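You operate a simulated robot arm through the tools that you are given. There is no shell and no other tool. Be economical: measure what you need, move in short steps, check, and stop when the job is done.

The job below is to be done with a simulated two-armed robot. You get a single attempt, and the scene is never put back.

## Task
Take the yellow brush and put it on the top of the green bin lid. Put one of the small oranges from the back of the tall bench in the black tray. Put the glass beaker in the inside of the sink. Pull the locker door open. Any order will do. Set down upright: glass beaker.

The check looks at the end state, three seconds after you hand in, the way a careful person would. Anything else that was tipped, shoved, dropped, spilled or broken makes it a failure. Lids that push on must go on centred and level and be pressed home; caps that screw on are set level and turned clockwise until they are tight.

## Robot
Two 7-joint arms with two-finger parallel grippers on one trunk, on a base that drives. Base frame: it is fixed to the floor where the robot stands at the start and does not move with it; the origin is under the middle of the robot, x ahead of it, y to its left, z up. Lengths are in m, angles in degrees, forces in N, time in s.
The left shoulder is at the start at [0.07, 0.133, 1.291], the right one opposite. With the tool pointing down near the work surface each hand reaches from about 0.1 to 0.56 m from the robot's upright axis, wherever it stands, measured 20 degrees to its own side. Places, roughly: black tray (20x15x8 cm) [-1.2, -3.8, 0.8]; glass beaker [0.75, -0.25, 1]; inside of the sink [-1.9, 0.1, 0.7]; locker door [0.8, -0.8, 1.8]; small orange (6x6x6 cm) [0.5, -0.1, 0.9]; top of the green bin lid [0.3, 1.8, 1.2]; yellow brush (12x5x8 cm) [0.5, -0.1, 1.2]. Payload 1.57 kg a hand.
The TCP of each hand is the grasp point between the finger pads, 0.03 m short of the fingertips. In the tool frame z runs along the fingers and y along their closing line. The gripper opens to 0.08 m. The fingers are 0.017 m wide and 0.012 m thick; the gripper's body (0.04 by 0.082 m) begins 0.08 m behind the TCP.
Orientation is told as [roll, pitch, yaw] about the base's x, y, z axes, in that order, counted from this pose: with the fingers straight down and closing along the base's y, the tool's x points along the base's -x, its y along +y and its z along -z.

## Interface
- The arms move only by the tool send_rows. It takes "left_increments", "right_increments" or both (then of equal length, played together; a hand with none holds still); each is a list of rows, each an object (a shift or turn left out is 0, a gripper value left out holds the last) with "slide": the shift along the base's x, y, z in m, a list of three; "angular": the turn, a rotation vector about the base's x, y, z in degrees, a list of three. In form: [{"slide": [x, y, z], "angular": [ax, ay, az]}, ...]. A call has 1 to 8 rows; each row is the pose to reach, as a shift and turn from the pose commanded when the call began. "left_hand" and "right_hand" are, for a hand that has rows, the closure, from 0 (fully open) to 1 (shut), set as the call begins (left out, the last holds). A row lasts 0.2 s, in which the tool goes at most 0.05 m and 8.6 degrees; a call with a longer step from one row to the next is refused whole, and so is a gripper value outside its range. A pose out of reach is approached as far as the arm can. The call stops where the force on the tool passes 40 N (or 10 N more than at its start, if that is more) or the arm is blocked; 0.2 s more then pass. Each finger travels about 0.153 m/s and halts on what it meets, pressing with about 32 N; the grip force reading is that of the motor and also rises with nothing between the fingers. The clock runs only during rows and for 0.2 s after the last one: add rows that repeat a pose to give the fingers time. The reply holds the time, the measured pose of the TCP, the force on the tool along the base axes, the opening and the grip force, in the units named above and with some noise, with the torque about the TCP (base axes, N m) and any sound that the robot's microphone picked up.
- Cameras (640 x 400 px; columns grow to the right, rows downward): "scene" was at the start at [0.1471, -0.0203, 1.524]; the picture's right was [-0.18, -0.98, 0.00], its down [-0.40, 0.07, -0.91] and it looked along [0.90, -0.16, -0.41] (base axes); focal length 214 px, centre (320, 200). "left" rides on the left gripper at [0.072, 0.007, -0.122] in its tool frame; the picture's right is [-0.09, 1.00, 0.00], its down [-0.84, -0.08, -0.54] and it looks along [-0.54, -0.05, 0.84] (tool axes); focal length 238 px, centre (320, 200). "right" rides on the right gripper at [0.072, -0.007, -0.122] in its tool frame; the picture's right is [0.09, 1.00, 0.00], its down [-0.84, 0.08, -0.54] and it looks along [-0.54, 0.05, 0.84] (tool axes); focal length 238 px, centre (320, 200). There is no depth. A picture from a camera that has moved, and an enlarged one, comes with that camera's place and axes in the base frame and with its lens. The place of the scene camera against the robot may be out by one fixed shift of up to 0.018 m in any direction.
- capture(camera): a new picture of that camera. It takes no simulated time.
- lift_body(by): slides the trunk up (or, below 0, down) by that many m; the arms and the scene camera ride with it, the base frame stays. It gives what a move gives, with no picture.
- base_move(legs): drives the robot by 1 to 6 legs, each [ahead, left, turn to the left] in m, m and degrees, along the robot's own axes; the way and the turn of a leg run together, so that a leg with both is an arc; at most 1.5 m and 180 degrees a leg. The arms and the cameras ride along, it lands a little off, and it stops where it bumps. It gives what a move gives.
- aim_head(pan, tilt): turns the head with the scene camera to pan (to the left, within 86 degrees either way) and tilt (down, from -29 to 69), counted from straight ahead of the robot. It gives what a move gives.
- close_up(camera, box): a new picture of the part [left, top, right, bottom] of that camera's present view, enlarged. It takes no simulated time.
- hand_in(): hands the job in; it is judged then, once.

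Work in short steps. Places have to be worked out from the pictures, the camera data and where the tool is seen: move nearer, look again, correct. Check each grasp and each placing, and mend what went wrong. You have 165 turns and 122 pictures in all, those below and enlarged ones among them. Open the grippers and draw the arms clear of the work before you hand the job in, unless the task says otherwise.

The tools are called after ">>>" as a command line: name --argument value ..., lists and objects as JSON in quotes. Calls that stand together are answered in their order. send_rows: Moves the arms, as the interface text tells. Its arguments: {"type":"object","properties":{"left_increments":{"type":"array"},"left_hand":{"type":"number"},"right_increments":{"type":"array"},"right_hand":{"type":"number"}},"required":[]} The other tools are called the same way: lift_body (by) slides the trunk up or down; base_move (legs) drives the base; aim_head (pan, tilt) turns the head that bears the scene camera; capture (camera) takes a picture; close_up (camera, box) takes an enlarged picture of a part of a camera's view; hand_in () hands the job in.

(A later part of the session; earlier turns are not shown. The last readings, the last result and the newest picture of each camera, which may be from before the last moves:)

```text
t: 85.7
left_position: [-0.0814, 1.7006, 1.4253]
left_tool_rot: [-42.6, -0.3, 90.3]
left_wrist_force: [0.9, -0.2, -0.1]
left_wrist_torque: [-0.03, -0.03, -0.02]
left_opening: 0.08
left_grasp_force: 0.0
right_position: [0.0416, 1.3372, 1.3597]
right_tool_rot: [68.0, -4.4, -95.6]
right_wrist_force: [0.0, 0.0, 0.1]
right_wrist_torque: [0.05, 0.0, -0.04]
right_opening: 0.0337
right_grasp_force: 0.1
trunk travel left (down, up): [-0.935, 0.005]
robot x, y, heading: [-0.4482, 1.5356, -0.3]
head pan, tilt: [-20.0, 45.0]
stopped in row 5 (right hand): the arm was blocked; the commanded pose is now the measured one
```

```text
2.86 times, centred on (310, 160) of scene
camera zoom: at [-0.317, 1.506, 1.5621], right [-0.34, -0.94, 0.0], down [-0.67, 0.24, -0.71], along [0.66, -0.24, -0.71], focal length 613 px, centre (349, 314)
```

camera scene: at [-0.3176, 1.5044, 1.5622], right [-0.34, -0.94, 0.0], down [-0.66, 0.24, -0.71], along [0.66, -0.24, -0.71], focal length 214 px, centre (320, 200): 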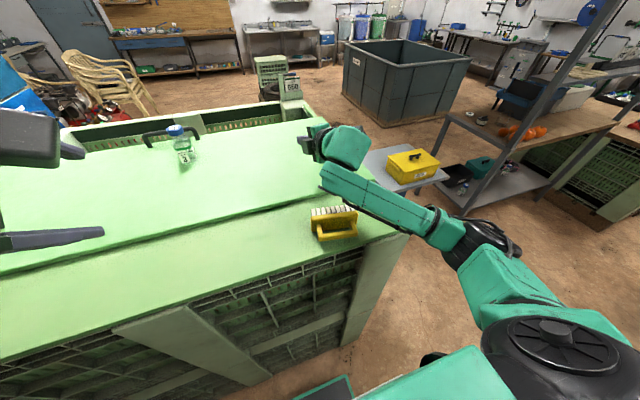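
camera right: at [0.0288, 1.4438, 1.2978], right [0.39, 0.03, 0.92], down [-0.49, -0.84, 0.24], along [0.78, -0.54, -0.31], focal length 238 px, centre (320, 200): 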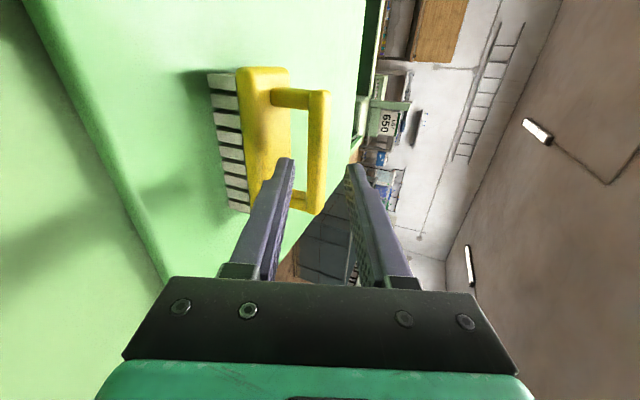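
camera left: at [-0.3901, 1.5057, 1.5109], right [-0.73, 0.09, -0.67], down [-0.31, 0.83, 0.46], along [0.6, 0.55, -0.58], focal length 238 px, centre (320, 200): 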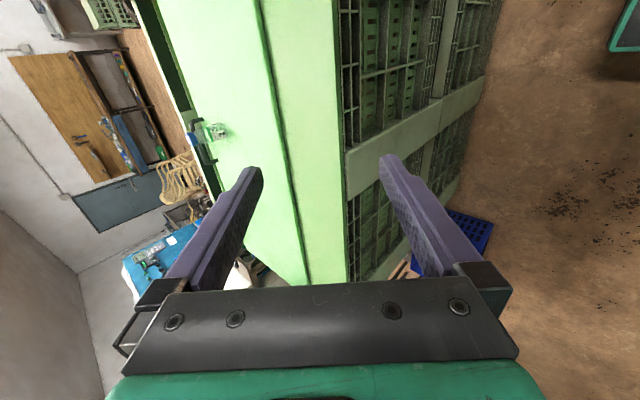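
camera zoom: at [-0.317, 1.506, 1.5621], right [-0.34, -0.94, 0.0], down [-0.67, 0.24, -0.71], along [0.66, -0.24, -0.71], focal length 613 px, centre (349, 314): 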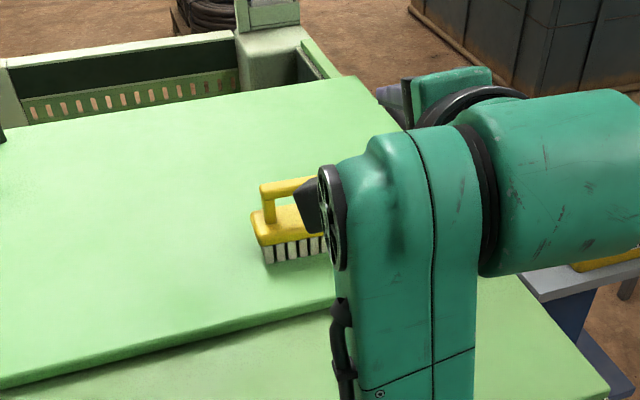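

The brush now stands upright on the lid. The arm is at a joint limit; I back the base off and bring the hand back to the downward pose in free space.

>>> base_move --legs '[[-0.35, 0, 0]]'

>>> capture --camera "scene"

```text
t: 88.0
left_position: [-0.4264, 1.6984, 1.4245]
left_tool_rot: [-42.4, -0.3, 90.2]
left_wrist_force: [1.4, -0.5, 1.0]
left_wrist_torque: [0.03, 0.0, 0.03]
left_opening: 0.0798
left_grasp_force: 0.1
right_position: [-0.3044, 1.3368, 1.357]
right_tool_rot: [67.7, -4.4, -95.7]
right_wrist_force: [0.8, 0.1, 0.2]
right_wrist_torque: [-0.02, -0.03, -0.03]
right_opening: 0.0338
right_grasp_force: 0.0
trunk travel left (down, up): [-0.935, 0.005]
robot x, y, heading: [-0.7962, 1.5363, 0.1]
head pan, tilt: [-20.0, 45.0]
```

```text
64 pictures are left
camera scene: at [-0.662, 1.5047, 1.5618], right [-0.34, -0.94, 0.0], down [-0.67, 0.24, -0.71], along [0.66, -0.24, -0.71], focal length 214 px, centre (320, 200)
```

scene: 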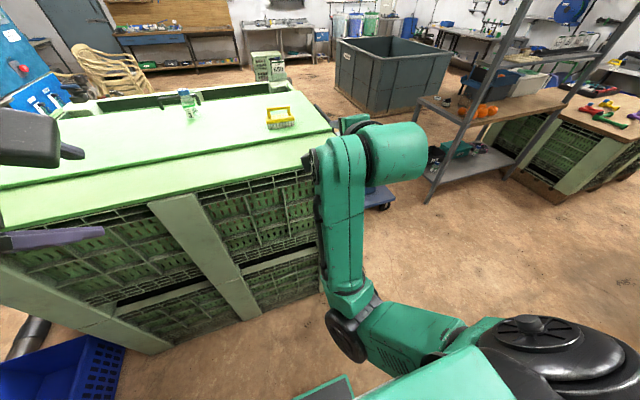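

Brush done. Next the beaker (right hand) and a small orange (left hand). I turn both hands back to yaw 0 in free space.

>>> send_rows --left_increments '[{"angular": [5.75, 0, -6.26]}, {"angular": [11.5, 0, -12.5]}, {"angular": [17.2, 0, -18.8]}, {"angular": [23, 0, -25.1]}, {"angular": [28.7, 0, -31.3]}, {"angular": [34.5, 0, -37.6]}, {"angular": [40.2, 0, -43.9]}, {"angular": [46, 0, -50.1]}]' --right_increments '[{"angular": [-7.82, 0, 3.3]}, {"angular": [-15.6, 0, 6.6]}, {"angular": [-23.5, 0, 9.9]}, {"angular": [-31.3, 0, 13.3]}, {"angular": [-39.1, 0, 16.6]}, {"angular": [-46.9, 0, 19.9]}, {"angular": [-54.7, 0, 23.2]}, {"angular": [-62.6, 0, 26.5]}]' --right_hand 0

>>> send_rows --left_increments '[{"angular": [5.1, 0, -5.5]}, {"angular": [10.1, 0, -11]}, {"angular": [15.2, 0, -16.5]}]' --right_increments '[{"angular": [-7.82, 0, 3.3]}, {"angular": [-15.6, 0, 6.6]}, {"angular": [-24.8, 0, 10.5]}]'

```text
t: 89.8
left_position: [-0.4306, 1.7001, 1.428]
left_tool_rot: [-18.8, -39.3, 28.5]
left_wrist_force: [-0.5, 0.0, -0.3]
left_wrist_torque: [-0.02, 0.01, 0.01]
left_opening: 0.0801
left_grasp_force: 0.0
right_position: [-0.3059, 1.3363, 1.3585]
right_tool_rot: [48.5, -64.9, -53.3]
right_wrist_force: [1.1, -0.3, -0.4]
right_wrist_torque: [0.0, 0.01, -0.01]
right_opening: 0.0799
right_grasp_force: 0.0
trunk travel left (down, up): [-0.935, 0.005]
robot x, y, heading: [-0.7987, 1.5394, -0.1]
head pan, tilt: [-20.0, 45.0]
```

```text
refused: row 3 steps farther than a row can; nothing moved
```

The last step was too big; I resend with four rows.

>>> send_rows --left_increments '[{"angular": [3.8, 0, -4.1]}, {"angular": [7.6, 0, -8.2]}, {"angular": [11.4, 0, -12.4]}, {"angular": [15.2, 0, -16.5]}]' --right_increments '[{"angular": [-6.2, 0, 2.6]}, {"angular": [-12.4, 0, 5.2]}, {"angular": [-18.6, 0, 7.9]}, {"angular": [-24.8, 0, 10.5]}]'

>>> send_rows --left_increments '[{"slide": [0, 0, -0.02], "angular": [0, 3, 0]}, {"slide": [0, 0, -0.04], "angular": [0, 6, 0]}, {"slide": [0, 0, -0.06], "angular": [0, 9, 0]}, {"slide": [0, 0, -0.08], "angular": [0, 10, 0]}]' --right_increments '[{"slide": [-0.02, -0.01, -0.02], "angular": [0, 8, 0]}, {"slide": [-0.05, -0.02, -0.05], "angular": [0, 16, 0]}, {"slide": [-0.08, -0.03, -0.08], "angular": [0, 24, 0]}, {"slide": [-0.1, -0.04, -0.1], "angular": [0, 27, 0]}]'

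>>> lift_body --by -0.15

>>> base_move --legs '[[0, -1.5, 0], [0, -0.1, 0]]'

>>> aim_head --pan -10 --tilt 20

>>> capture --camera "scene"

```text
t: 90.8
left_position: [-0.4304, 1.6993, 1.4274]
left_tool_rot: [0.6, -42.9, -1.0]
left_wrist_force: [0.8, 0.6, 0.5]
left_wrist_torque: [-0.02, 0.0, 0.0]
left_opening: 0.08
left_grasp_force: 0.1
right_position: [-0.3063, 1.337, 1.3583]
right_tool_rot: [-21.0, -72.7, 23.3]
right_wrist_force: [0.2, 1.2, -0.5]
right_wrist_torque: [-0.01, -0.01, 0.0]
right_opening: 0.08
right_grasp_force: 0.0
trunk travel left (down, up): [-0.935, 0.005]
robot x, y, heading: [-0.8003, 1.5323, 0.0]
head pan, tilt: [-20.0, 45.0]
```

```text
t: 91.5
left_position: [-0.4265, 1.7013, 1.3915]
left_tool_rot: [0.6, -35.5, -0.6]
left_wrist_force: [0.1, 0.9, -0.1]
left_wrist_torque: [0.03, -0.01, -0.01]
left_opening: 0.0801
left_grasp_force: 0.1
left hand out of reach, approached as far as the arm can: row 1, 2, 3
right_position: [-0.3641, 1.2748, 1.3034]
right_tool_rot: [-20.0, -51.9, 17.1]
right_wrist_force: [0.3, -0.5, 0.5]
right_wrist_torque: [0.04, -0.05, 0.02]
right_opening: 0.0797
right_grasp_force: 0.1
right hand out of reach, approached as far as the arm can: row 2, 3
trunk travel left (down, up): [-0.935, 0.005]
robot x, y, heading: [-0.7977, 1.5333, 0.1]
head pan, tilt: [-20.0, 45.0]
stopped in row 3 (right hand): the arm was blocked; the commanded pose is now the measured one
```

```text
t: 93.2
left_position: [-0.4264, 1.7034, 1.2413]
left_tool_rot: [0.3, -35.4, -0.6]
left_wrist_force: [0.3, 0.6, -0.1]
left_wrist_torque: [0.0, -0.01, -0.01]
left_opening: 0.0801
left_grasp_force: 0.0
right_position: [-0.3643, 1.2789, 1.1543]
right_tool_rot: [-20.1, -51.9, 17.1]
right_wrist_force: [0.3, -0.2, -1.0]
right_wrist_torque: [0.02, -0.01, -0.01]
right_opening: 0.0797
right_grasp_force: 0.1
trunk travel left (down, up): [-0.785, 0.155]
robot x, y, heading: [-0.7977, 1.534, -0.2]
head pan, tilt: [-20.0, 45.0]
```

```text
t: 101.5
left_position: [-0.4168, 0.0922, 1.2419]
left_tool_rot: [0.1, -35.6, 0.4]
left_wrist_force: [-0.4, 0.6, 0.4]
left_wrist_torque: [-0.02, 0.0, 0.02]
left_opening: 0.0799
left_grasp_force: 0.0
right_position: [-0.3481, -0.3302, 1.1538]
right_tool_rot: [-20.3, -51.9, 18.2]
right_wrist_force: [0.1, 0.6, 0.3]
right_wrist_torque: [-0.05, 0.01, -0.01]
right_opening: 0.0802
right_grasp_force: 0.0
trunk travel left (down, up): [-0.785, 0.155]
robot x, y, heading: [-0.7863, -0.0795, 0.8]
head pan, tilt: [-20.0, 45.0]
```

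```text
t: 102.4
left_position: [-0.4166, 0.0904, 1.2419]
left_tool_rot: [0.2, -35.4, 0.3]
left_wrist_force: [0.5, 0.2, -0.2]
left_wrist_torque: [0.0, 0.02, 0.0]
left_opening: 0.0799
left_grasp_force: 0.1
right_position: [-0.348, -0.3328, 1.1545]
right_tool_rot: [-20.2, -51.9, 18.0]
right_wrist_force: [-0.2, 0.7, 0.6]
right_wrist_torque: [0.01, -0.02, 0.0]
right_opening: 0.0799
right_grasp_force: 0.1
trunk travel left (down, up): [-0.785, 0.155]
robot x, y, heading: [-0.7854, -0.0814, 0.8]
head pan, tilt: [-10.0, 20.0]
```

```text
63 pictures are left
camera scene: at [-0.6385, -0.0997, 1.4508], right [-0.16, -0.99, 0.0], down [-0.34, 0.06, -0.94], along [0.93, -0.15, -0.34], focal length 214 px, centre (320, 200)
```

scene: 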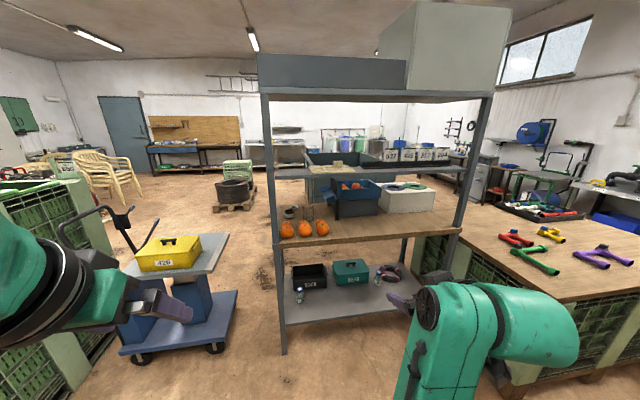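

I level the right hand (pointing ahead, 30° down, closing sideways) and put it at beaker lateral position, z≈1.02, then drive in part way.

>>> send_rows --right_increments '[{"slide": [0, 0.03, -0.03], "angular": [6.1, -3.1, -0.1]}, {"slide": [0, 0.06, -0.06], "angular": [12.2, -6.2, -0.3]}, {"slide": [0, 0.09, -0.09], "angular": [12.2, -6.2, -0.3]}, {"slide": [0, 0.105, -0.13], "angular": [12.2, -6.2, -0.3]}]'

>>> base_move --legs '[[0.6, 0, -0.8]]'

>>> capture --camera "right"

>>> capture --camera "scene"

```text
t: 102.9
left_position: [-0.4187, 0.0922, 1.2406]
left_tool_rot: [0.3, -35.5, 0.3]
left_wrist_force: [0.9, 0.0, 1.4]
left_wrist_torque: [0.01, 0.0, -0.03]
left_opening: 0.0799
left_grasp_force: 0.1
right_position: [-0.3233, -0.3233, 1.2231]
right_tool_rot: [-35.0, -68.6, 28.2]
right_wrist_force: [0.3, -0.3, 0.0]
right_wrist_torque: [0.01, -0.01, 0.0]
right_opening: 0.0802
right_grasp_force: 0.1
right hand out of reach, approached as far as the arm can: row 1, 2
trunk travel left (down, up): [-0.785, 0.155]
robot x, y, heading: [-0.7908, -0.0792, 0.5]
head pan, tilt: [-10.0, 20.0]
stopped in row 2 (right hand): the arm was blocked; the commanded pose is now the measured one
```

```text
t: 106.3
left_position: [0.1788, 0.0954, 1.2403]
left_tool_rot: [0.3, -35.5, -0.1]
left_wrist_force: [0.8, -0.2, 0.9]
left_wrist_torque: [0.03, 0.01, 0.02]
left_opening: 0.08
left_grasp_force: 0.0
right_position: [0.2688, -0.3208, 1.2219]
right_tool_rot: [-34.9, -68.5, 27.9]
right_wrist_force: [1.0, 0.3, 0.1]
right_wrist_torque: [0.02, 0.0, 0.0]
right_opening: 0.0801
right_grasp_force: 0.0
trunk travel left (down, up): [-0.785, 0.155]
robot x, y, heading: [-0.1922, -0.0764, 0.6]
head pan, tilt: [-10.0, 20.0]
```

```text
62 pictures are left
camera right: at [0.1293, -0.3202, 1.1939], right [0.06, 0.95, -0.29], down [-0.23, 0.3, 0.93], along [0.97, 0.02, 0.24], focal length 238 px, centre (320, 200)
```

right: 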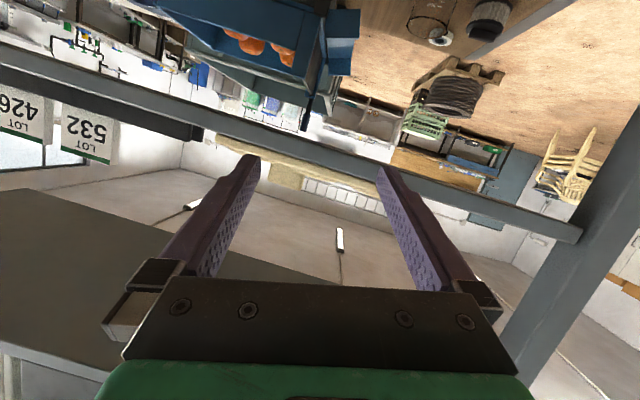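

```text
61 pictures are left
camera scene: at [-0.0448, -0.0942, 1.451], right [-0.17, -0.99, 0.0], down [-0.34, 0.06, -0.94], along [0.93, -0.16, -0.34], focal length 214 px, centre (320, 200)
```

scene: 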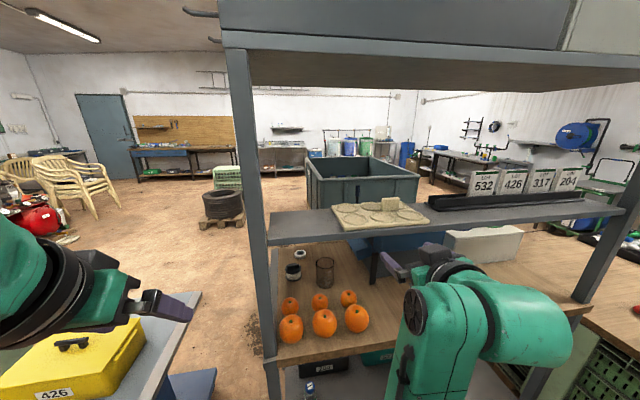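

The arm was folded too tightly against its limits. I back off 0.25 m, stretch the hand forward and down while levelling it.

>>> base_move --legs '[[-0.28, 0.02, -0.6]]'

>>> send_rows --right_increments '[{"slide": [0.04, 0, -0.02]}, {"slide": [0.08, 0.01, -0.045], "angular": [2.5, 2.3, 0.8]}, {"slide": [0.11, 0.03, -0.075], "angular": [5, 4.6, 1.5]}, {"slide": [0.13, 0.05, -0.105], "angular": [7.6, 6.9, 2.3]}, {"slide": [0.14, 0.07, -0.14], "angular": [10.1, 9.2, 3]}, {"slide": [0.15, 0.09, -0.17], "angular": [12.6, 11.5, 3.8]}, {"slide": [0.15, 0.1, -0.2], "angular": [12.6, 11.5, 3.8]}]'

>>> capture --camera "right"

```text
t: 108.2
left_position: [-0.0955, 0.1084, 1.2393]
left_tool_rot: [0.3, -35.5, -0.8]
left_wrist_force: [0.9, 0.0, 0.5]
left_wrist_torque: [-0.01, 0.02, -0.01]
left_opening: 0.0799
left_grasp_force: 0.1
right_position: [-0.0102, -0.3082, 1.2207]
right_tool_rot: [-34.8, -68.4, 26.9]
right_wrist_force: [0.1, 0.5, 0.1]
right_wrist_torque: [-0.01, 0.02, 0.02]
right_opening: 0.0802
right_grasp_force: 0.0
trunk travel left (down, up): [-0.785, 0.155]
robot x, y, heading: [-0.4676, -0.0556, -0.6]
head pan, tilt: [-10.0, 20.0]
```

```text
t: 110.0
left_position: [-0.0948, 0.109, 1.2408]
left_tool_rot: [0.3, -35.4, -1.0]
left_wrist_force: [-0.1, -0.5, 1.1]
left_wrist_torque: [0.03, 0.0, 0.0]
left_opening: 0.0799
left_grasp_force: 0.1
right_position: [0.1542, -0.2274, 1.0726]
right_tool_rot: [-3.6, -65.0, 1.1]
right_wrist_force: [-0.6, 0.2, 0.5]
right_wrist_torque: [0.02, -0.04, 0.0]
right_opening: 0.0801
right_grasp_force: 0.0
trunk travel left (down, up): [-0.785, 0.155]
robot x, y, heading: [-0.4672, -0.0504, -0.7]
head pan, tilt: [-10.0, 20.0]
stopped in row 7 (right hand): the arm was blocked; the commanded pose is now the measured one
```

```text
60 pictures are left
camera right: at [0.0134, -0.2268, 1.06], right [0.0, 0.99, -0.11], down [-0.13, 0.11, 0.98], along [0.99, 0.02, 0.13], focal length 238 px, centre (320, 200)
```

right: 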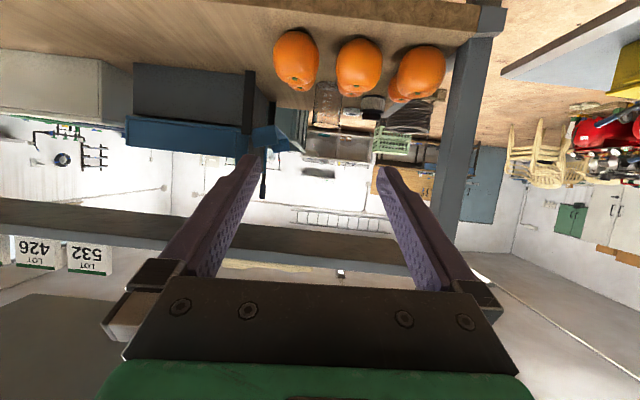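

At this pitch the wrist camera hangs underneath, which would foul the oranges. The beaker, the back-row oranges and the locker door all lie toward the rack's far side, so I'll drive round the right end of the table and work from behind. First I fold the right hand back to a downward pose, then head off.

>>> send_rows --right_increments '[{"slide": [-0.01, -0.01, 0], "angular": [0, 8.1, 0]}, {"slide": [-0.03, -0.02, 0], "angular": [0, 16.2, 0]}, {"slide": [-0.05, -0.03, 0], "angular": [0, 24.3, 0]}, {"slide": [-0.08, -0.04, 0], "angular": [0, 32.4, 0]}, {"slide": [-0.11, -0.05, 0], "angular": [0, 40.5, 0]}, {"slide": [-0.14, -0.06, 0], "angular": [0, 48.6, 0]}, {"slide": [-0.18, -0.07, 0], "angular": [0, 56.7, 0]}, {"slide": [-0.22, -0.08, 0], "angular": [0, 64.8, 0]}]'

>>> base_move --legs '[[-0.35, 0, 0.7], [0, -1.45, 0], [0, -1.4, 0]]'

>>> aim_head --pan 15 --tilt 20

>>> capture --camera "scene"

```text
t: 111.8
left_position: [-0.0962, 0.1089, 1.2415]
left_tool_rot: [0.4, -35.5, -0.9]
left_wrist_force: [-0.2, -0.7, -0.4]
left_wrist_torque: [0.01, -0.01, 0.03]
left_opening: 0.0801
left_grasp_force: 0.1
right_position: [-0.0008, -0.3832, 1.0601]
right_tool_rot: [-2.4, -0.1, 0.6]
right_wrist_force: [-0.4, -0.1, -0.5]
right_wrist_torque: [0.0, -0.03, -0.03]
right_opening: 0.0798
right_grasp_force: 0.0
right hand out of reach, approached as far as the arm can: row 5, 6, 7, 8
trunk travel left (down, up): [-0.785, 0.155]
robot x, y, heading: [-0.4734, -0.0542, -0.4]
head pan, tilt: [-10.0, 20.0]
```

```text
t: 127.4
left_position: [-0.3991, -2.732, 1.241]
left_tool_rot: [0.3, -35.3, -0.9]
left_wrist_force: [0.9, -0.1, 0.2]
left_wrist_torque: [-0.01, -0.04, 0.0]
left_opening: 0.0802
left_grasp_force: 0.1
right_position: [-0.3035, -3.2245, 1.0598]
right_tool_rot: [-2.4, -0.1, 0.3]
right_wrist_force: [0.9, 0.5, -0.2]
right_wrist_torque: [-0.03, -0.05, 0.0]
right_opening: 0.0797
right_grasp_force: 0.0
trunk travel left (down, up): [-0.785, 0.155]
robot x, y, heading: [-0.7727, -2.8996, -0.6]
head pan, tilt: [-10.0, 20.0]
```

```text
t: 128.3
left_position: [-0.3996, -2.7324, 1.2402]
left_tool_rot: [0.4, -35.4, -0.9]
left_wrist_force: [-0.6, -0.1, -0.8]
left_wrist_torque: [0.0, -0.01, 0.0]
left_opening: 0.0798
left_grasp_force: 0.0
right_position: [-0.3039, -3.2258, 1.0583]
right_tool_rot: [-2.4, -0.1, 0.3]
right_wrist_force: [-1.0, 1.2, 1.0]
right_wrist_torque: [0.04, -0.01, 0.02]
right_opening: 0.0801
right_grasp_force: 0.0
trunk travel left (down, up): [-0.785, 0.155]
robot x, y, heading: [-0.7711, -2.8942, -0.5]
head pan, tilt: [15.0, 20.0]
```

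```text
59 pictures are left
camera scene: at [-0.6261, -2.8784, 1.4508], right [0.25, -0.97, 0.0], down [-0.33, -0.09, -0.94], along [0.91, 0.24, -0.34], focal length 214 px, centre (320, 200)
```

scene: 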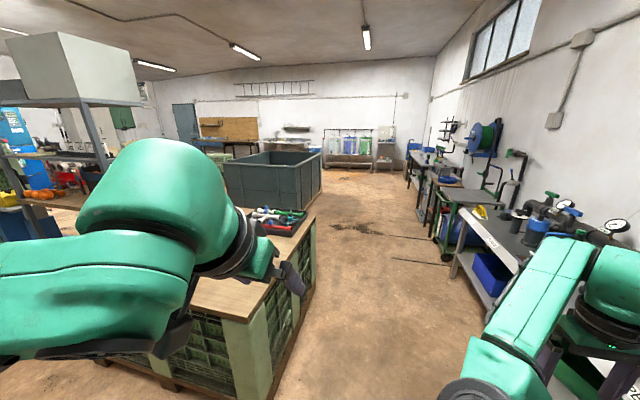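

The corridor to the right of the table is free. I drive ahead along it, then strafe left behind the rack.

>>> base_move --legs '[[1.4, 0, 0.5], [0.85, 0, 0], [0, 1.4, 0]]'

>>> aim_head --pan 80 --tilt 15

>>> capture --camera "scene"

```text
t: 146.0
left_position: [1.8461, -1.3308, 1.2408]
left_tool_rot: [0.3, -35.3, 0.0]
left_wrist_force: [-0.4, -0.1, 0.1]
left_wrist_torque: [0.01, -0.01, 0.01]
left_opening: 0.0799
left_grasp_force: 0.0
right_position: [1.9503, -1.8219, 1.0589]
right_tool_rot: [-2.4, 0.0, 1.2]
right_wrist_force: [0.7, 0.2, -0.1]
right_wrist_torque: [-0.02, -0.02, 0.01]
right_opening: 0.0799
right_grasp_force: 0.0
trunk travel left (down, up): [-0.785, 0.155]
robot x, y, heading: [1.4745, -1.4999, 0.6]
head pan, tilt: [15.0, 20.0]
```

```text
t: 147.3
left_position: [1.8468, -1.3312, 1.2407]
left_tool_rot: [0.3, -35.4, 0.0]
left_wrist_force: [0.0, -0.1, 1.0]
left_wrist_torque: [-0.01, 0.0, -0.02]
left_opening: 0.0799
left_grasp_force: 0.1
right_position: [1.9501, -1.8225, 1.0594]
right_tool_rot: [-2.4, 0.0, 1.2]
right_wrist_force: [-0.3, 0.0, -0.6]
right_wrist_torque: [0.02, 0.01, -0.01]
right_opening: 0.0801
right_grasp_force: 0.1
trunk travel left (down, up): [-0.785, 0.155]
robot x, y, heading: [1.474, -1.5049, 0.5]
head pan, tilt: [80.0, 15.0]
```

```text
58 pictures are left
camera scene: at [1.5485, -1.4125, 1.459], right [0.99, -0.17, 0.0], down [-0.04, -0.26, -0.97], along [0.16, 0.95, -0.26], focal length 214 px, centre (320, 200)
```

scene: 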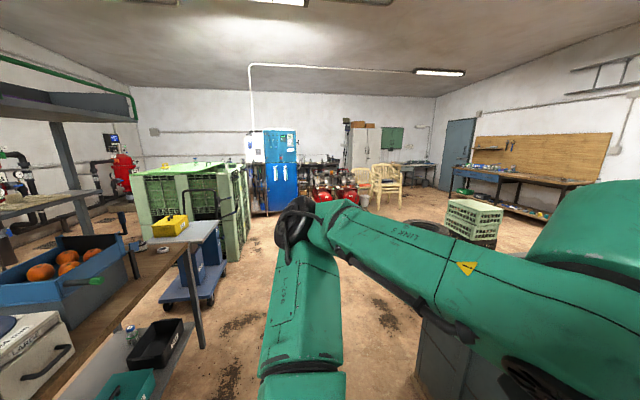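

There is room to turn. I turn to face the rack's back.

>>> base_move --legs '[[0, 0, 179.4]]'

>>> aim_head --pan -25 --tilt 5

>>> capture --camera "scene"

```text
t: 155.0
left_position: [1.0978, -1.6536, 1.2399]
left_tool_rot: [0.3, -35.4, 177.3]
left_wrist_force: [0.2, 0.4, 0.0]
left_wrist_torque: [0.0, 0.02, 0.01]
left_opening: 0.08
left_grasp_force: 0.0
right_position: [1.0176, -1.157, 1.0592]
right_tool_rot: [-2.4, -0.1, 178.4]
right_wrist_force: [-0.2, -0.4, 0.1]
right_wrist_torque: [0.0, 0.01, 0.0]
right_opening: 0.0798
right_grasp_force: 0.1
trunk travel left (down, up): [-0.785, 0.155]
robot x, y, heading: [1.478, -1.5009, 177.6]
head pan, tilt: [80.0, 15.0]
```

```text
t: 156.8
left_position: [1.0986, -1.653, 1.2405]
left_tool_rot: [0.3, -35.4, 177.3]
left_wrist_force: [0.9, 0.0, -0.3]
left_wrist_torque: [0.02, -0.01, 0.01]
left_opening: 0.0798
left_grasp_force: 0.1
right_position: [1.0187, -1.1571, 1.0596]
right_tool_rot: [-2.4, -0.1, 178.5]
right_wrist_force: [-0.3, -0.6, 0.0]
right_wrist_torque: [0.04, 0.0, -0.01]
right_opening: 0.0801
right_grasp_force: 0.1
trunk travel left (down, up): [-0.785, 0.155]
robot x, y, heading: [1.477, -1.5047, 177.6]
head pan, tilt: [-25.0, 5.0]
```

```text
57 pictures are left
camera scene: at [1.3508, -1.4613, 1.4752], right [0.46, 0.89, 0.0], down [0.08, -0.04, -1.0], along [-0.89, 0.46, -0.09], focal length 214 px, centre (320, 200)
```

scene: 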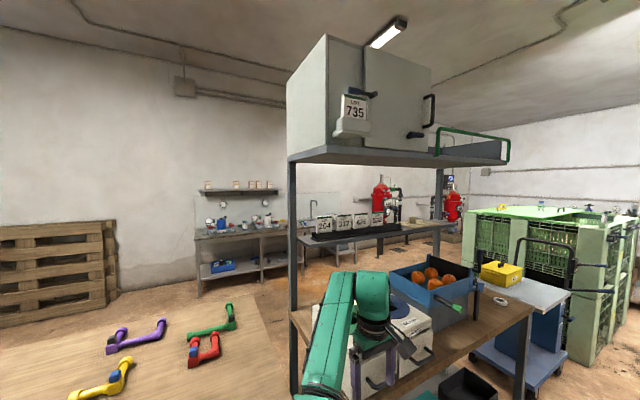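

The locker faces this side: a door with a vertical handle at right. I zoom on it.

>>> close_up --camera "scene" --box '[280, 25, 520, 180]'

```text
2.58 times, centred on (400, 102) of scene
camera zoom: at [1.3508, -1.4613, 1.4752], right [0.46, 0.89, 0.0], down [0.08, -0.04, -1.0], along [-0.89, 0.46, -0.09], focal length 554 px, centre (114, 452)
```

zoom: 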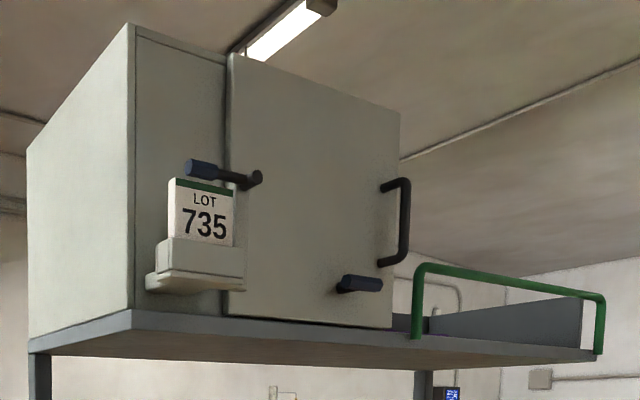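

I move opposite the locker and raise the trunk to see the door squarely.

>>> base_move --legs '[[0, 0.02, 2.3], [0, -0.62, 0]]'

>>> lift_body --by 0.15

>>> aim_head --pan 0 --tilt -10

>>> capture --camera "scene"

```text
t: 160.7
left_position: [1.1021, -1.0714, 1.2413]
left_tool_rot: [0.2, -35.4, 179.7]
left_wrist_force: [0.9, 0.3, 0.1]
left_wrist_torque: [-0.06, 0.01, 0.01]
left_opening: 0.0802
left_grasp_force: 0.0
right_position: [1.0028, -0.5802, 1.0601]
right_tool_rot: [-2.4, -0.1, -179.0]
right_wrist_force: [-0.3, 0.3, -0.3]
right_wrist_torque: [-0.03, 0.01, 0.01]
right_opening: 0.08
right_grasp_force: 0.1
trunk travel left (down, up): [-0.785, 0.155]
robot x, y, heading: [1.4734, -0.9056, -179.8]
head pan, tilt: [-25.0, 5.0]
```

```text
t: 162.4
left_position: [1.1032, -1.0708, 1.3899]
left_tool_rot: [0.3, -35.5, 179.7]
left_wrist_force: [1.2, -0.2, -0.3]
left_wrist_torque: [0.01, 0.0, 0.02]
left_opening: 0.08
left_grasp_force: 0.1
right_position: [1.002, -0.5789, 1.21]
right_tool_rot: [-2.4, -0.1, -179.0]
right_wrist_force: [0.3, -0.4, -0.2]
right_wrist_torque: [-0.02, 0.0, 0.01]
right_opening: 0.0802
right_grasp_force: 0.1
trunk travel left (down, up): [-0.935, 0.005]
robot x, y, heading: [1.4734, -0.9028, -179.6]
head pan, tilt: [-25.0, 5.0]
```

```text
t: 163.3
left_position: [1.1031, -1.0716, 1.3906]
left_tool_rot: [0.3, -35.4, 179.8]
left_wrist_force: [0.0, 0.5, -0.3]
left_wrist_torque: [-0.01, -0.01, 0.01]
left_opening: 0.0803
left_grasp_force: 0.1
right_position: [1.002, -0.5788, 1.2098]
right_tool_rot: [-2.5, 0.0, -179.0]
right_wrist_force: [0.6, -0.5, -0.2]
right_wrist_torque: [0.02, -0.02, -0.02]
right_opening: 0.0801
right_grasp_force: 0.1
trunk travel left (down, up): [-0.935, 0.005]
robot x, y, heading: [1.474, -0.9018, -179.9]
head pan, tilt: [0.0, -10.0]
```

```text
55 pictures are left
camera scene: at [1.346, -0.9067, 1.6483], right [0.0, 1.0, 0.0], down [-0.17, 0.0, -0.98], along [-0.98, 0.0, 0.17], focal length 214 px, centre (320, 200)
```

scene: 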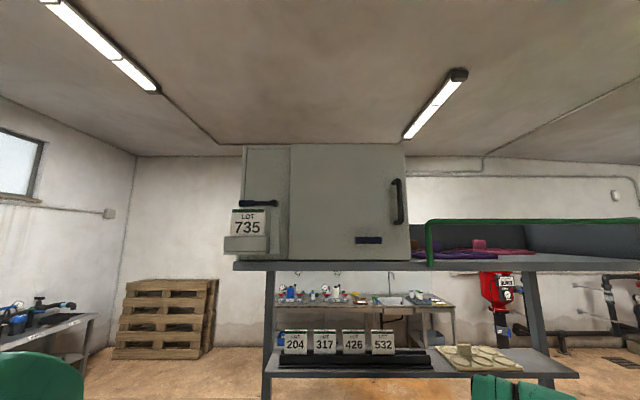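

>>> close_up --camera "scene" --box '[220, 130, 440, 275]'

```text
2.76 times, centred on (330, 202) of scene
camera zoom: at [1.346, -0.9067, 1.6483], right [0.0, 1.0, 0.0], down [-0.17, 0.0, -0.98], along [-0.98, 0.0, 0.17], focal length 592 px, centre (292, 193)
```

zoom: 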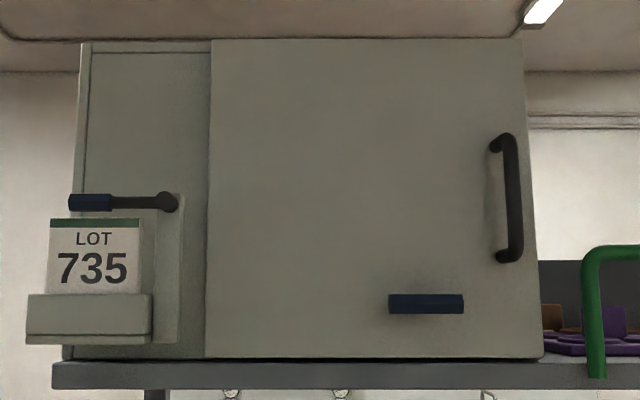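

The D-handle is at about (0.80,-0.70,1.74), the hinge at the left (y≈-0.99), so the door swings toward me. I raise the right hand and point it level at the handle.

>>> send_rows --right_increments '[{"slide": [-0.01, -0.012, 0.037], "angular": [0, 8.5, 0]}, {"slide": [-0.02, -0.025, 0.075], "angular": [0, 17, 0]}, {"slide": [-0.03, -0.037, 0.112], "angular": [0, 25.5, 0]}, {"slide": [-0.04, -0.05, 0.15], "angular": [0, 34, 0]}, {"slide": [-0.05, -0.062, 0.187], "angular": [0, 42.5, 0]}, {"slide": [-0.06, -0.075, 0.225], "angular": [0, 51, 0]}, {"slide": [-0.07, -0.088, 0.262], "angular": [0, 59.5, 0]}, {"slide": [-0.08, -0.1, 0.3], "angular": [0, 68, 0]}]'

>>> send_rows --right_increments '[{"slide": [0, -0.005, 0.04], "angular": [0, 5, 0]}, {"slide": [0, -0.01, 0.08], "angular": [0, 10, 0]}, {"slide": [0, -0.015, 0.12], "angular": [0, 15, 0]}, {"slide": [0, -0.02, 0.16], "angular": [0, 19, 0]}, {"slide": [0, -0.02, 0.2], "angular": [0, 21, 0]}, {"slide": [0, -0.02, 0.235], "angular": [0, 22, 0]}]'

>>> capture --camera "right"

```text
t: 165.1
left_position: [1.1028, -1.0713, 1.3909]
left_tool_rot: [0.3, -35.4, 179.8]
left_wrist_force: [0.0, 0.2, 0.2]
left_wrist_torque: [0.01, -0.03, 0.01]
left_opening: 0.0801
left_grasp_force: 0.1
right_position: [0.9203, -0.6808, 1.5096]
right_tool_rot: [-4.7, -68.2, -177.5]
right_wrist_force: [-0.1, 0.3, -0.5]
right_wrist_torque: [-0.02, 0.01, 0.01]
right_opening: 0.0799
right_grasp_force: 0.0
right hand out of reach, approached as far as the arm can: row 1, 2, 3, 4, 5
trunk travel left (down, up): [-0.935, 0.005]
robot x, y, heading: [1.4722, -0.9039, -179.7]
head pan, tilt: [0.0, -10.0]
```

```text
t: 166.5
left_position: [1.1042, -1.0711, 1.3912]
left_tool_rot: [0.3, -35.6, 179.8]
left_wrist_force: [0.3, 0.1, 0.6]
left_wrist_torque: [0.01, 0.04, 0.0]
left_opening: 0.0802
left_grasp_force: 0.1
right_position: [0.9246, -0.6986, 1.7439]
right_tool_rot: [-104.6, -89.0, -77.8]
right_wrist_force: [0.6, 0.0, 0.3]
right_wrist_torque: [0.03, -0.01, 0.02]
right_opening: 0.0799
right_grasp_force: 0.0
trunk travel left (down, up): [-0.935, 0.005]
robot x, y, heading: [1.4758, -0.9027, -179.7]
head pan, tilt: [0.0, -10.0]
```

```text
53 pictures are left
camera right: at [1.0455, -0.6946, 1.6717], right [-0.04, -0.99, -0.11], down [0.54, -0.11, 0.83], along [-0.84, -0.02, 0.54], focal length 238 px, centre (320, 200)
```

right: 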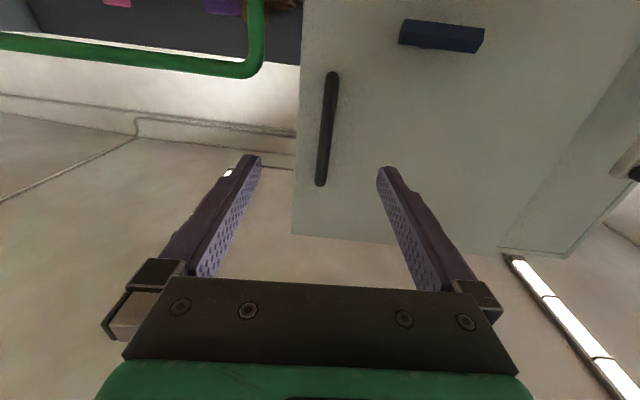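

The handle is right ahead at y≈-0.698, z≈1.744. I advance 10.5 cm and close on it.

>>> send_rows --right_increments '[{"slide": [-0.03, 0, 0]}, {"slide": [-0.06, 0, 0]}, {"slide": [-0.085, 0, 0]}, {"slide": [-0.105, 0, 0]}]'

>>> capture --camera "right"

```text
t: 167.5
left_position: [1.1037, -1.071, 1.391]
left_tool_rot: [0.2, -35.5, 179.9]
left_wrist_force: [0.1, 0.7, -0.5]
left_wrist_torque: [-0.01, 0.0, 0.03]
left_opening: 0.0801
left_grasp_force: 0.2
right_position: [0.8172, -0.6987, 1.7438]
right_tool_rot: [-104.2, -89.1, -78.2]
right_wrist_force: [0.3, 0.0, -0.3]
right_wrist_torque: [0.0, 0.01, -0.01]
right_opening: 0.0801
right_grasp_force: 0.1
trunk travel left (down, up): [-0.935, 0.005]
robot x, y, heading: [1.4725, -0.902, -179.7]
head pan, tilt: [0.0, -10.0]
```

```text
52 pictures are left
camera right: at [0.9384, -0.6946, 1.6715], right [-0.04, -0.99, -0.11], down [0.54, -0.11, 0.83], along [-0.84, -0.02, 0.54], focal length 238 px, centre (320, 200)
```

right: 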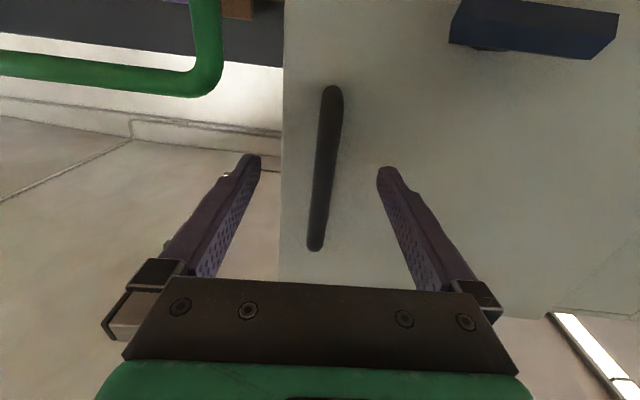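

The bar is centred but only at the fingertips; I advance 2 cm more and close.

>>> send_rows --right_increments '[{"slide": [-0.01, 0, 0]}, {"slide": [-0.02, 0, 0]}]'

>>> send_rows --right_increments '[{"slide": [0, 0, 0]}, {"slide": [0, 0, 0]}, {"slide": [0, 0, 0]}]' --right_hand 1

```text
t: 168.1
left_position: [1.1033, -1.0713, 1.3915]
left_tool_rot: [0.3, -35.4, 179.8]
left_wrist_force: [0.4, 0.2, 0.2]
left_wrist_torque: [0.02, 0.02, -0.03]
left_opening: 0.08
left_grasp_force: 0.0
right_position: [0.8106, -0.7086, 1.7447]
right_tool_rot: [-97.7, -88.3, -84.0]
right_wrist_force: [0.3, -0.3, 0.3]
right_wrist_torque: [0.01, -0.01, -0.01]
right_opening: 0.0802
right_grasp_force: 0.1
right hand out of reach, approached as far as the arm can: row 1, 2
trunk travel left (down, up): [-0.935, 0.005]
robot x, y, heading: [1.4716, -0.9011, -179.6]
head pan, tilt: [0.0, -10.0]
```

```text
t: 168.9
left_position: [1.1033, -1.0657, 1.3914]
left_tool_rot: [0.5, -35.6, 179.6]
left_wrist_force: [-0.1, 0.1, 0.7]
left_wrist_torque: [0.02, 0.01, 0.0]
left_opening: 0.0802
left_grasp_force: 0.0
right_position: [0.8115, -0.7005, 1.746]
right_tool_rot: [-100.0, -88.4, -81.6]
right_wrist_force: [-0.3, 7.9, 3.4]
right_wrist_torque: [-0.58, -0.07, -0.11]
right_opening: 0.0139
right_grasp_force: 29.6
trunk travel left (down, up): [-0.935, 0.005]
robot x, y, heading: [1.4784, -0.903, -179.7]
head pan, tilt: [0.0, -10.0]
```

The bar is gripped. I pull along the door's arc for the first 20°.

>>> send_rows --right_increments '[{"slide": [0.02, -0.002, 0]}, {"slide": [0.045, -0.01, 0], "angular": [0, 0, -4]}, {"slide": [0.07, -0.019, 0], "angular": [0, 0, -8]}, {"slide": [0.098, -0.031, 0], "angular": [0, 0, -12]}]'

>>> capture --camera "scene"

```text
t: 169.9
left_position: [1.1056, -1.0676, 1.391]
left_tool_rot: [0.5, -35.5, 179.7]
left_wrist_force: [-0.4, 0.4, 0.2]
left_wrist_torque: [0.01, -0.01, 0.02]
left_opening: 0.0802
left_grasp_force: 0.0
right_position: [0.9119, -0.7368, 1.7439]
right_tool_rot: [-98.4, -89.1, -96.1]
right_wrist_force: [2.5, 5.0, -3.5]
right_wrist_torque: [-0.36, 0.65, -0.2]
right_opening: 0.0138
right_grasp_force: 30.3
trunk travel left (down, up): [-0.935, 0.005]
robot x, y, heading: [1.4748, -0.9007, -179.6]
head pan, tilt: [0.0, -10.0]
```

```text
51 pictures are left
camera scene: at [1.3489, -0.9035, 1.6485], right [0.0, 1.0, 0.0], down [-0.18, 0.0, -0.98], along [-0.98, 0.0, 0.18], focal length 214 px, centre (320, 200)
```

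scene: 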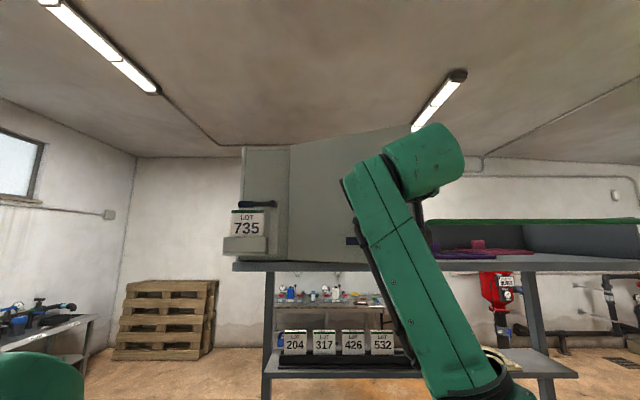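

The door is swinging. I continue along the arc, turning the hand with it.

>>> send_rows --right_increments '[{"slide": [0.022, -0.014, 0], "angular": [0, 0, -5]}, {"slide": [0.043, -0.029, 0], "angular": [0, 0, -10]}, {"slide": [0.063, -0.045, 0], "angular": [0, 0, -15]}]'

>>> base_move --legs '[[-0.055, 0.065, 0]]'

>>> capture --camera "scene"

```text
t: 170.7
left_position: [1.1029, -1.0703, 1.3912]
left_tool_rot: [0.3, -35.5, 179.7]
left_wrist_force: [-0.1, -0.7, 0.1]
left_wrist_torque: [0.0, 0.05, -0.01]
left_opening: 0.0801
left_grasp_force: 0.0
right_position: [0.9721, -0.7827, 1.7459]
right_tool_rot: [-97.6, -89.0, -111.8]
right_wrist_force: [0.1, 0.6, -2.6]
right_wrist_torque: [-0.82, -0.4, -0.06]
right_opening: 0.0137
right_grasp_force: 30.6
trunk travel left (down, up): [-0.935, 0.005]
robot x, y, heading: [1.4749, -0.9018, -179.6]
head pan, tilt: [0.0, -10.0]
```

```text
t: 171.8
left_position: [1.1533, -1.1309, 1.3898]
left_tool_rot: [0.6, -35.1, 179.7]
left_wrist_force: [-0.5, -0.4, 0.2]
left_wrist_torque: [0.0, -0.02, 0.02]
left_opening: 0.08
left_grasp_force: 0.0
right_position: [1.0188, -0.841, 1.7437]
right_tool_rot: [-107.3, -89.1, -101.9]
right_wrist_force: [-5.4, -1.5, 8.6]
right_wrist_torque: [-0.13, 0.86, 0.0]
right_opening: 0.014
right_grasp_force: 30.3
trunk travel left (down, up): [-0.935, 0.005]
robot x, y, heading: [1.53, -0.9623, -179.6]
head pan, tilt: [0.0, -10.0]
```

```text
50 pictures are left
camera scene: at [1.3936, -0.9647, 1.6481], right [-0.01, 1.0, 0.0], down [-0.17, 0.0, -0.99], along [-0.99, 0.0, 0.17], focal length 214 px, centre (320, 200)
```

scene: 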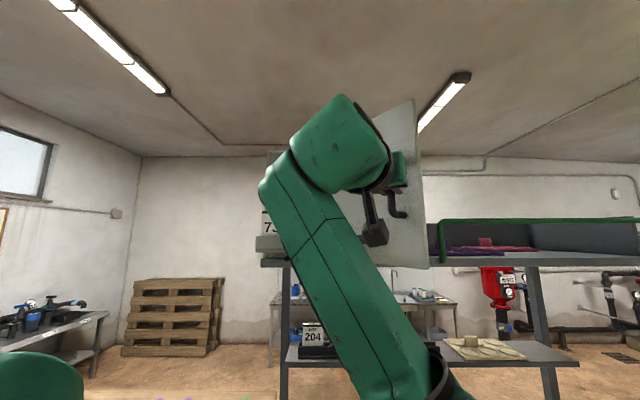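

About 50° open. I continue the arc with the base toward 75°.

>>> base_move --legs '[[-0.03, 0.06, 0], [-0.013, 0.06, 0]]'

>>> send_rows --right_increments '[{"slide": [0, 0, 0]}, {"slide": [0, 0, 0]}, {"slide": [0, 0, 0]}]' --right_hand 0

>>> capture --camera "right"

```text
t: 173.4
left_position: [1.1945, -1.24, 1.3903]
left_tool_rot: [1.0, -35.1, 179.3]
left_wrist_force: [-0.2, 1.8, -0.4]
left_wrist_torque: [-0.07, -0.01, 0.07]
left_opening: 0.0801
left_grasp_force: 0.0
right_position: [1.0625, -0.9473, 1.7459]
right_tool_rot: [-138.9, -89.5, -70.5]
right_wrist_force: [-8.3, 0.6, 5.3]
right_wrist_torque: [-0.22, 0.68, 0.25]
right_opening: 0.0139
right_grasp_force: 30.0
trunk travel left (down, up): [-0.935, 0.005]
robot x, y, heading: [1.576, -1.0857, -179.7]
head pan, tilt: [0.0, -10.0]
```

```text
t: 174.2
left_position: [1.2007, -1.2497, 1.3915]
left_tool_rot: [0.4, -35.4, 179.7]
left_wrist_force: [0.0, 0.6, 0.0]
left_wrist_torque: [-0.03, 0.03, 0.01]
left_opening: 0.0799
left_grasp_force: 0.0
right_position: [1.0703, -0.959, 1.7478]
right_tool_rot: [-142.4, -89.0, -67.1]
right_wrist_force: [0.4, -0.7, -0.2]
right_wrist_torque: [0.0, 0.01, 0.03]
right_opening: 0.0801
right_grasp_force: 0.0
trunk travel left (down, up): [-0.935, 0.005]
robot x, y, heading: [1.5711, -1.0848, -179.7]
head pan, tilt: [0.0, -10.0]
```

```text
49 pictures are left
camera right: at [1.1779, -1.0109, 1.6742], right [-0.49, -0.87, -0.1], down [0.44, -0.35, 0.83], along [-0.75, 0.36, 0.55], focal length 238 px, centre (320, 200)
```

right: 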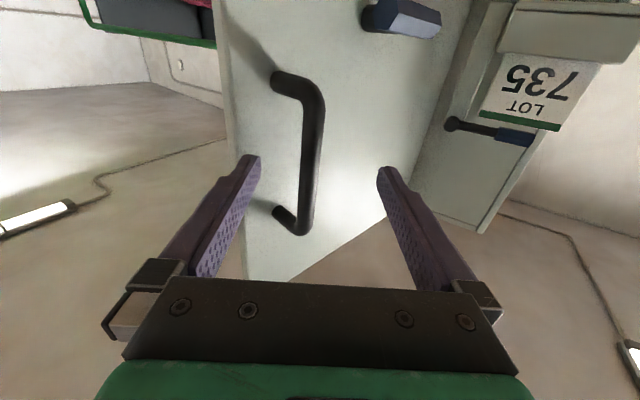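

Door stands about 70° open and the bar is free between the open fingers. I retreat along the finger axis with the base.

>>> base_move --legs '[[-0.13, 0.075, 0], [-0.15, 0, 0]]'

>>> capture --camera "scene"

```text
t: 176.5
left_position: [1.4796, -1.3272, 1.3899]
left_tool_rot: [0.3, -35.3, 179.9]
left_wrist_force: [-0.4, -0.1, 0.1]
left_wrist_torque: [0.01, -0.01, 0.04]
left_opening: 0.0799
left_grasp_force: 0.0
right_position: [1.3484, -1.04, 1.7467]
right_tool_rot: [-134.7, -88.8, -74.7]
right_wrist_force: [-0.2, 0.2, -0.3]
right_wrist_torque: [0.02, 0.01, -0.02]
right_opening: 0.0802
right_grasp_force: 0.1
trunk travel left (down, up): [-0.935, 0.005]
robot x, y, heading: [1.8515, -1.1599, -179.5]
head pan, tilt: [0.0, -10.0]
```

```text
48 pictures are left
camera scene: at [1.7214, -1.1648, 1.648], right [-0.01, 1.0, 0.0], down [-0.17, 0.0, -0.99], along [-0.99, -0.01, 0.17], focal length 214 px, centre (320, 200)
```

scene: 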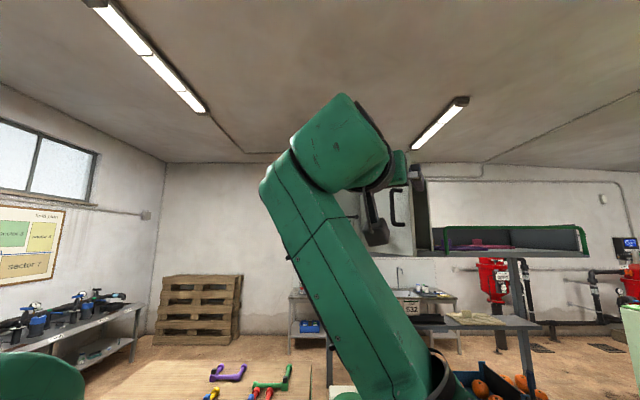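

The door stays open. I lower and level the right hand (pointing ahead, 45° down), lower the trunk, then look at the bench from behind.

>>> send_rows --right_increments '[{"slide": [0, 0, -0.04], "angular": [0, 0, 7.3]}, {"slide": [0, 0, -0.08], "angular": [0, 0, 14.6]}, {"slide": [0, 0, -0.12], "angular": [0, 0, 21.9]}, {"slide": [0, 0, -0.16], "angular": [0, 0, 29.2]}]'

>>> send_rows --right_increments '[{"slide": [-0.005, 0, -0.045], "angular": [0, -7.5, 0]}, {"slide": [-0.01, 0, -0.09], "angular": [0, -15, 0]}, {"slide": [-0.015, 0, -0.135], "angular": [0, -22.5, 0]}, {"slide": [-0.02, 0, -0.18], "angular": [0, -30, 0]}, {"slide": [-0.02, 0, -0.225], "angular": [0, -37.5, 0]}, {"slide": [-0.02, 0, -0.27], "angular": [0, -45, 0]}]'

>>> lift_body --by -0.22

>>> base_move --legs '[[0, -0.8, -0.5], [0.25, 0, 0]]'

>>> aim_head --pan -5 --tilt 25

>>> capture --camera "scene"

```text
t: 177.5
left_position: [1.4836, -1.326, 1.3908]
left_tool_rot: [0.4, -35.5, 179.8]
left_wrist_force: [0.3, 0.7, -0.2]
left_wrist_torque: [-0.03, -0.02, 0.05]
left_opening: 0.0799
left_grasp_force: 0.0
right_position: [1.3538, -1.0401, 1.5874]
right_tool_rot: [-145.4, -88.7, -34.9]
right_wrist_force: [-0.6, 0.8, -0.5]
right_wrist_torque: [0.02, -0.02, 0.01]
right_opening: 0.0799
right_grasp_force: 0.0
trunk travel left (down, up): [-0.935, 0.005]
robot x, y, heading: [1.8514, -1.1586, -179.5]
head pan, tilt: [0.0, -10.0]
```

```text
t: 178.9
left_position: [1.4819, -1.3266, 1.3916]
left_tool_rot: [0.4, -35.4, 179.8]
left_wrist_force: [-0.9, 0.2, 0.3]
left_wrist_torque: [0.02, 0.02, -0.01]
left_opening: 0.08
left_grasp_force: 0.0
right_position: [1.3285, -1.0168, 1.3281]
right_tool_rot: [-4.0, -47.0, -179.4]
right_wrist_force: [0.0, 0.0, 0.3]
right_wrist_torque: [-0.01, -0.01, -0.01]
right_opening: 0.08
right_grasp_force: 0.1
trunk travel left (down, up): [-0.935, 0.005]
robot x, y, heading: [1.8532, -1.1583, -179.8]
head pan, tilt: [0.0, -10.0]
```

```text
t: 181.2
left_position: [1.4827, -1.3282, 1.1715]
left_tool_rot: [0.3, -35.4, 179.8]
left_wrist_force: [-0.1, 0.0, 0.3]
left_wrist_torque: [0.01, -0.02, 0.01]
left_opening: 0.0795
left_grasp_force: 0.1
right_position: [1.329, -1.0188, 1.1014]
right_tool_rot: [-5.1, -46.5, -178.4]
right_wrist_force: [-0.4, -0.4, -0.1]
right_wrist_torque: [0.0, 0.0, 0.03]
right_opening: 0.0799
right_grasp_force: 0.1
trunk travel left (down, up): [-0.715, 0.225]
robot x, y, heading: [1.8539, -1.1585, -179.8]
head pan, tilt: [0.0, -10.0]
```

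```text
t: 186.9
left_position: [1.2336, -0.5373, 1.1716]
left_tool_rot: [0.3, -35.4, 179.5]
left_wrist_force: [-0.1, 0.3, 0.2]
left_wrist_torque: [0.0, 0.01, -0.02]
left_opening: 0.0798
left_grasp_force: 0.0
right_position: [1.083, -0.2261, 1.0992]
right_tool_rot: [-5.2, -46.2, -178.7]
right_wrist_force: [-0.2, 0.0, -0.5]
right_wrist_torque: [0.0, 0.01, 0.01]
right_opening: 0.0804
right_grasp_force: 0.0
trunk travel left (down, up): [-0.715, 0.225]
robot x, y, heading: [1.6068, -0.3702, -180.0]
head pan, tilt: [0.0, -10.0]
```

```text
t: 187.9
left_position: [1.2331, -0.5375, 1.1715]
left_tool_rot: [0.4, -35.5, 179.6]
left_wrist_force: [-0.2, 0.5, 1.4]
left_wrist_torque: [-0.03, 0.01, 0.0]
left_opening: 0.08
left_grasp_force: 0.0
right_position: [1.0809, -0.2252, 1.0986]
right_tool_rot: [-5.5, -46.3, -178.6]
right_wrist_force: [-0.2, 0.3, 0.0]
right_wrist_torque: [0.01, 0.0, 0.01]
right_opening: 0.08
right_grasp_force: 0.1
trunk travel left (down, up): [-0.715, 0.225]
robot x, y, heading: [1.606, -0.3718, -180.0]
head pan, tilt: [-5.0, 25.0]
```

```text
47 pictures are left
camera scene: at [1.4691, -0.3668, 1.3729], right [0.09, 1.0, 0.0], down [0.42, -0.04, -0.91], along [-0.9, 0.08, -0.42], focal length 214 px, centre (320, 200)
```

scene: 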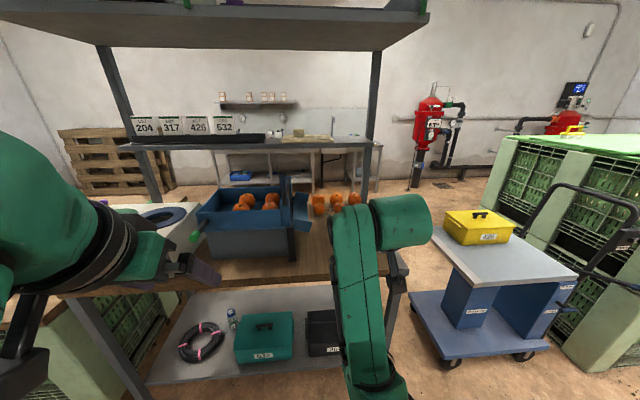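

The arm hides the beaker from the head, so I use the wrist camera.

>>> capture --camera "right"

```text
46 pictures are left
camera right: at [1.2193, -0.2254, 1.1322], right [0.02, -0.99, -0.13], down [-0.19, -0.13, 0.97], along [-0.98, 0.01, -0.19], focal length 238 px, centre (320, 200)
```

right: 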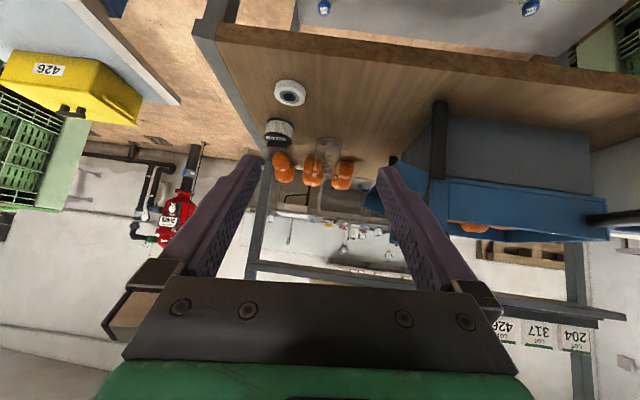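

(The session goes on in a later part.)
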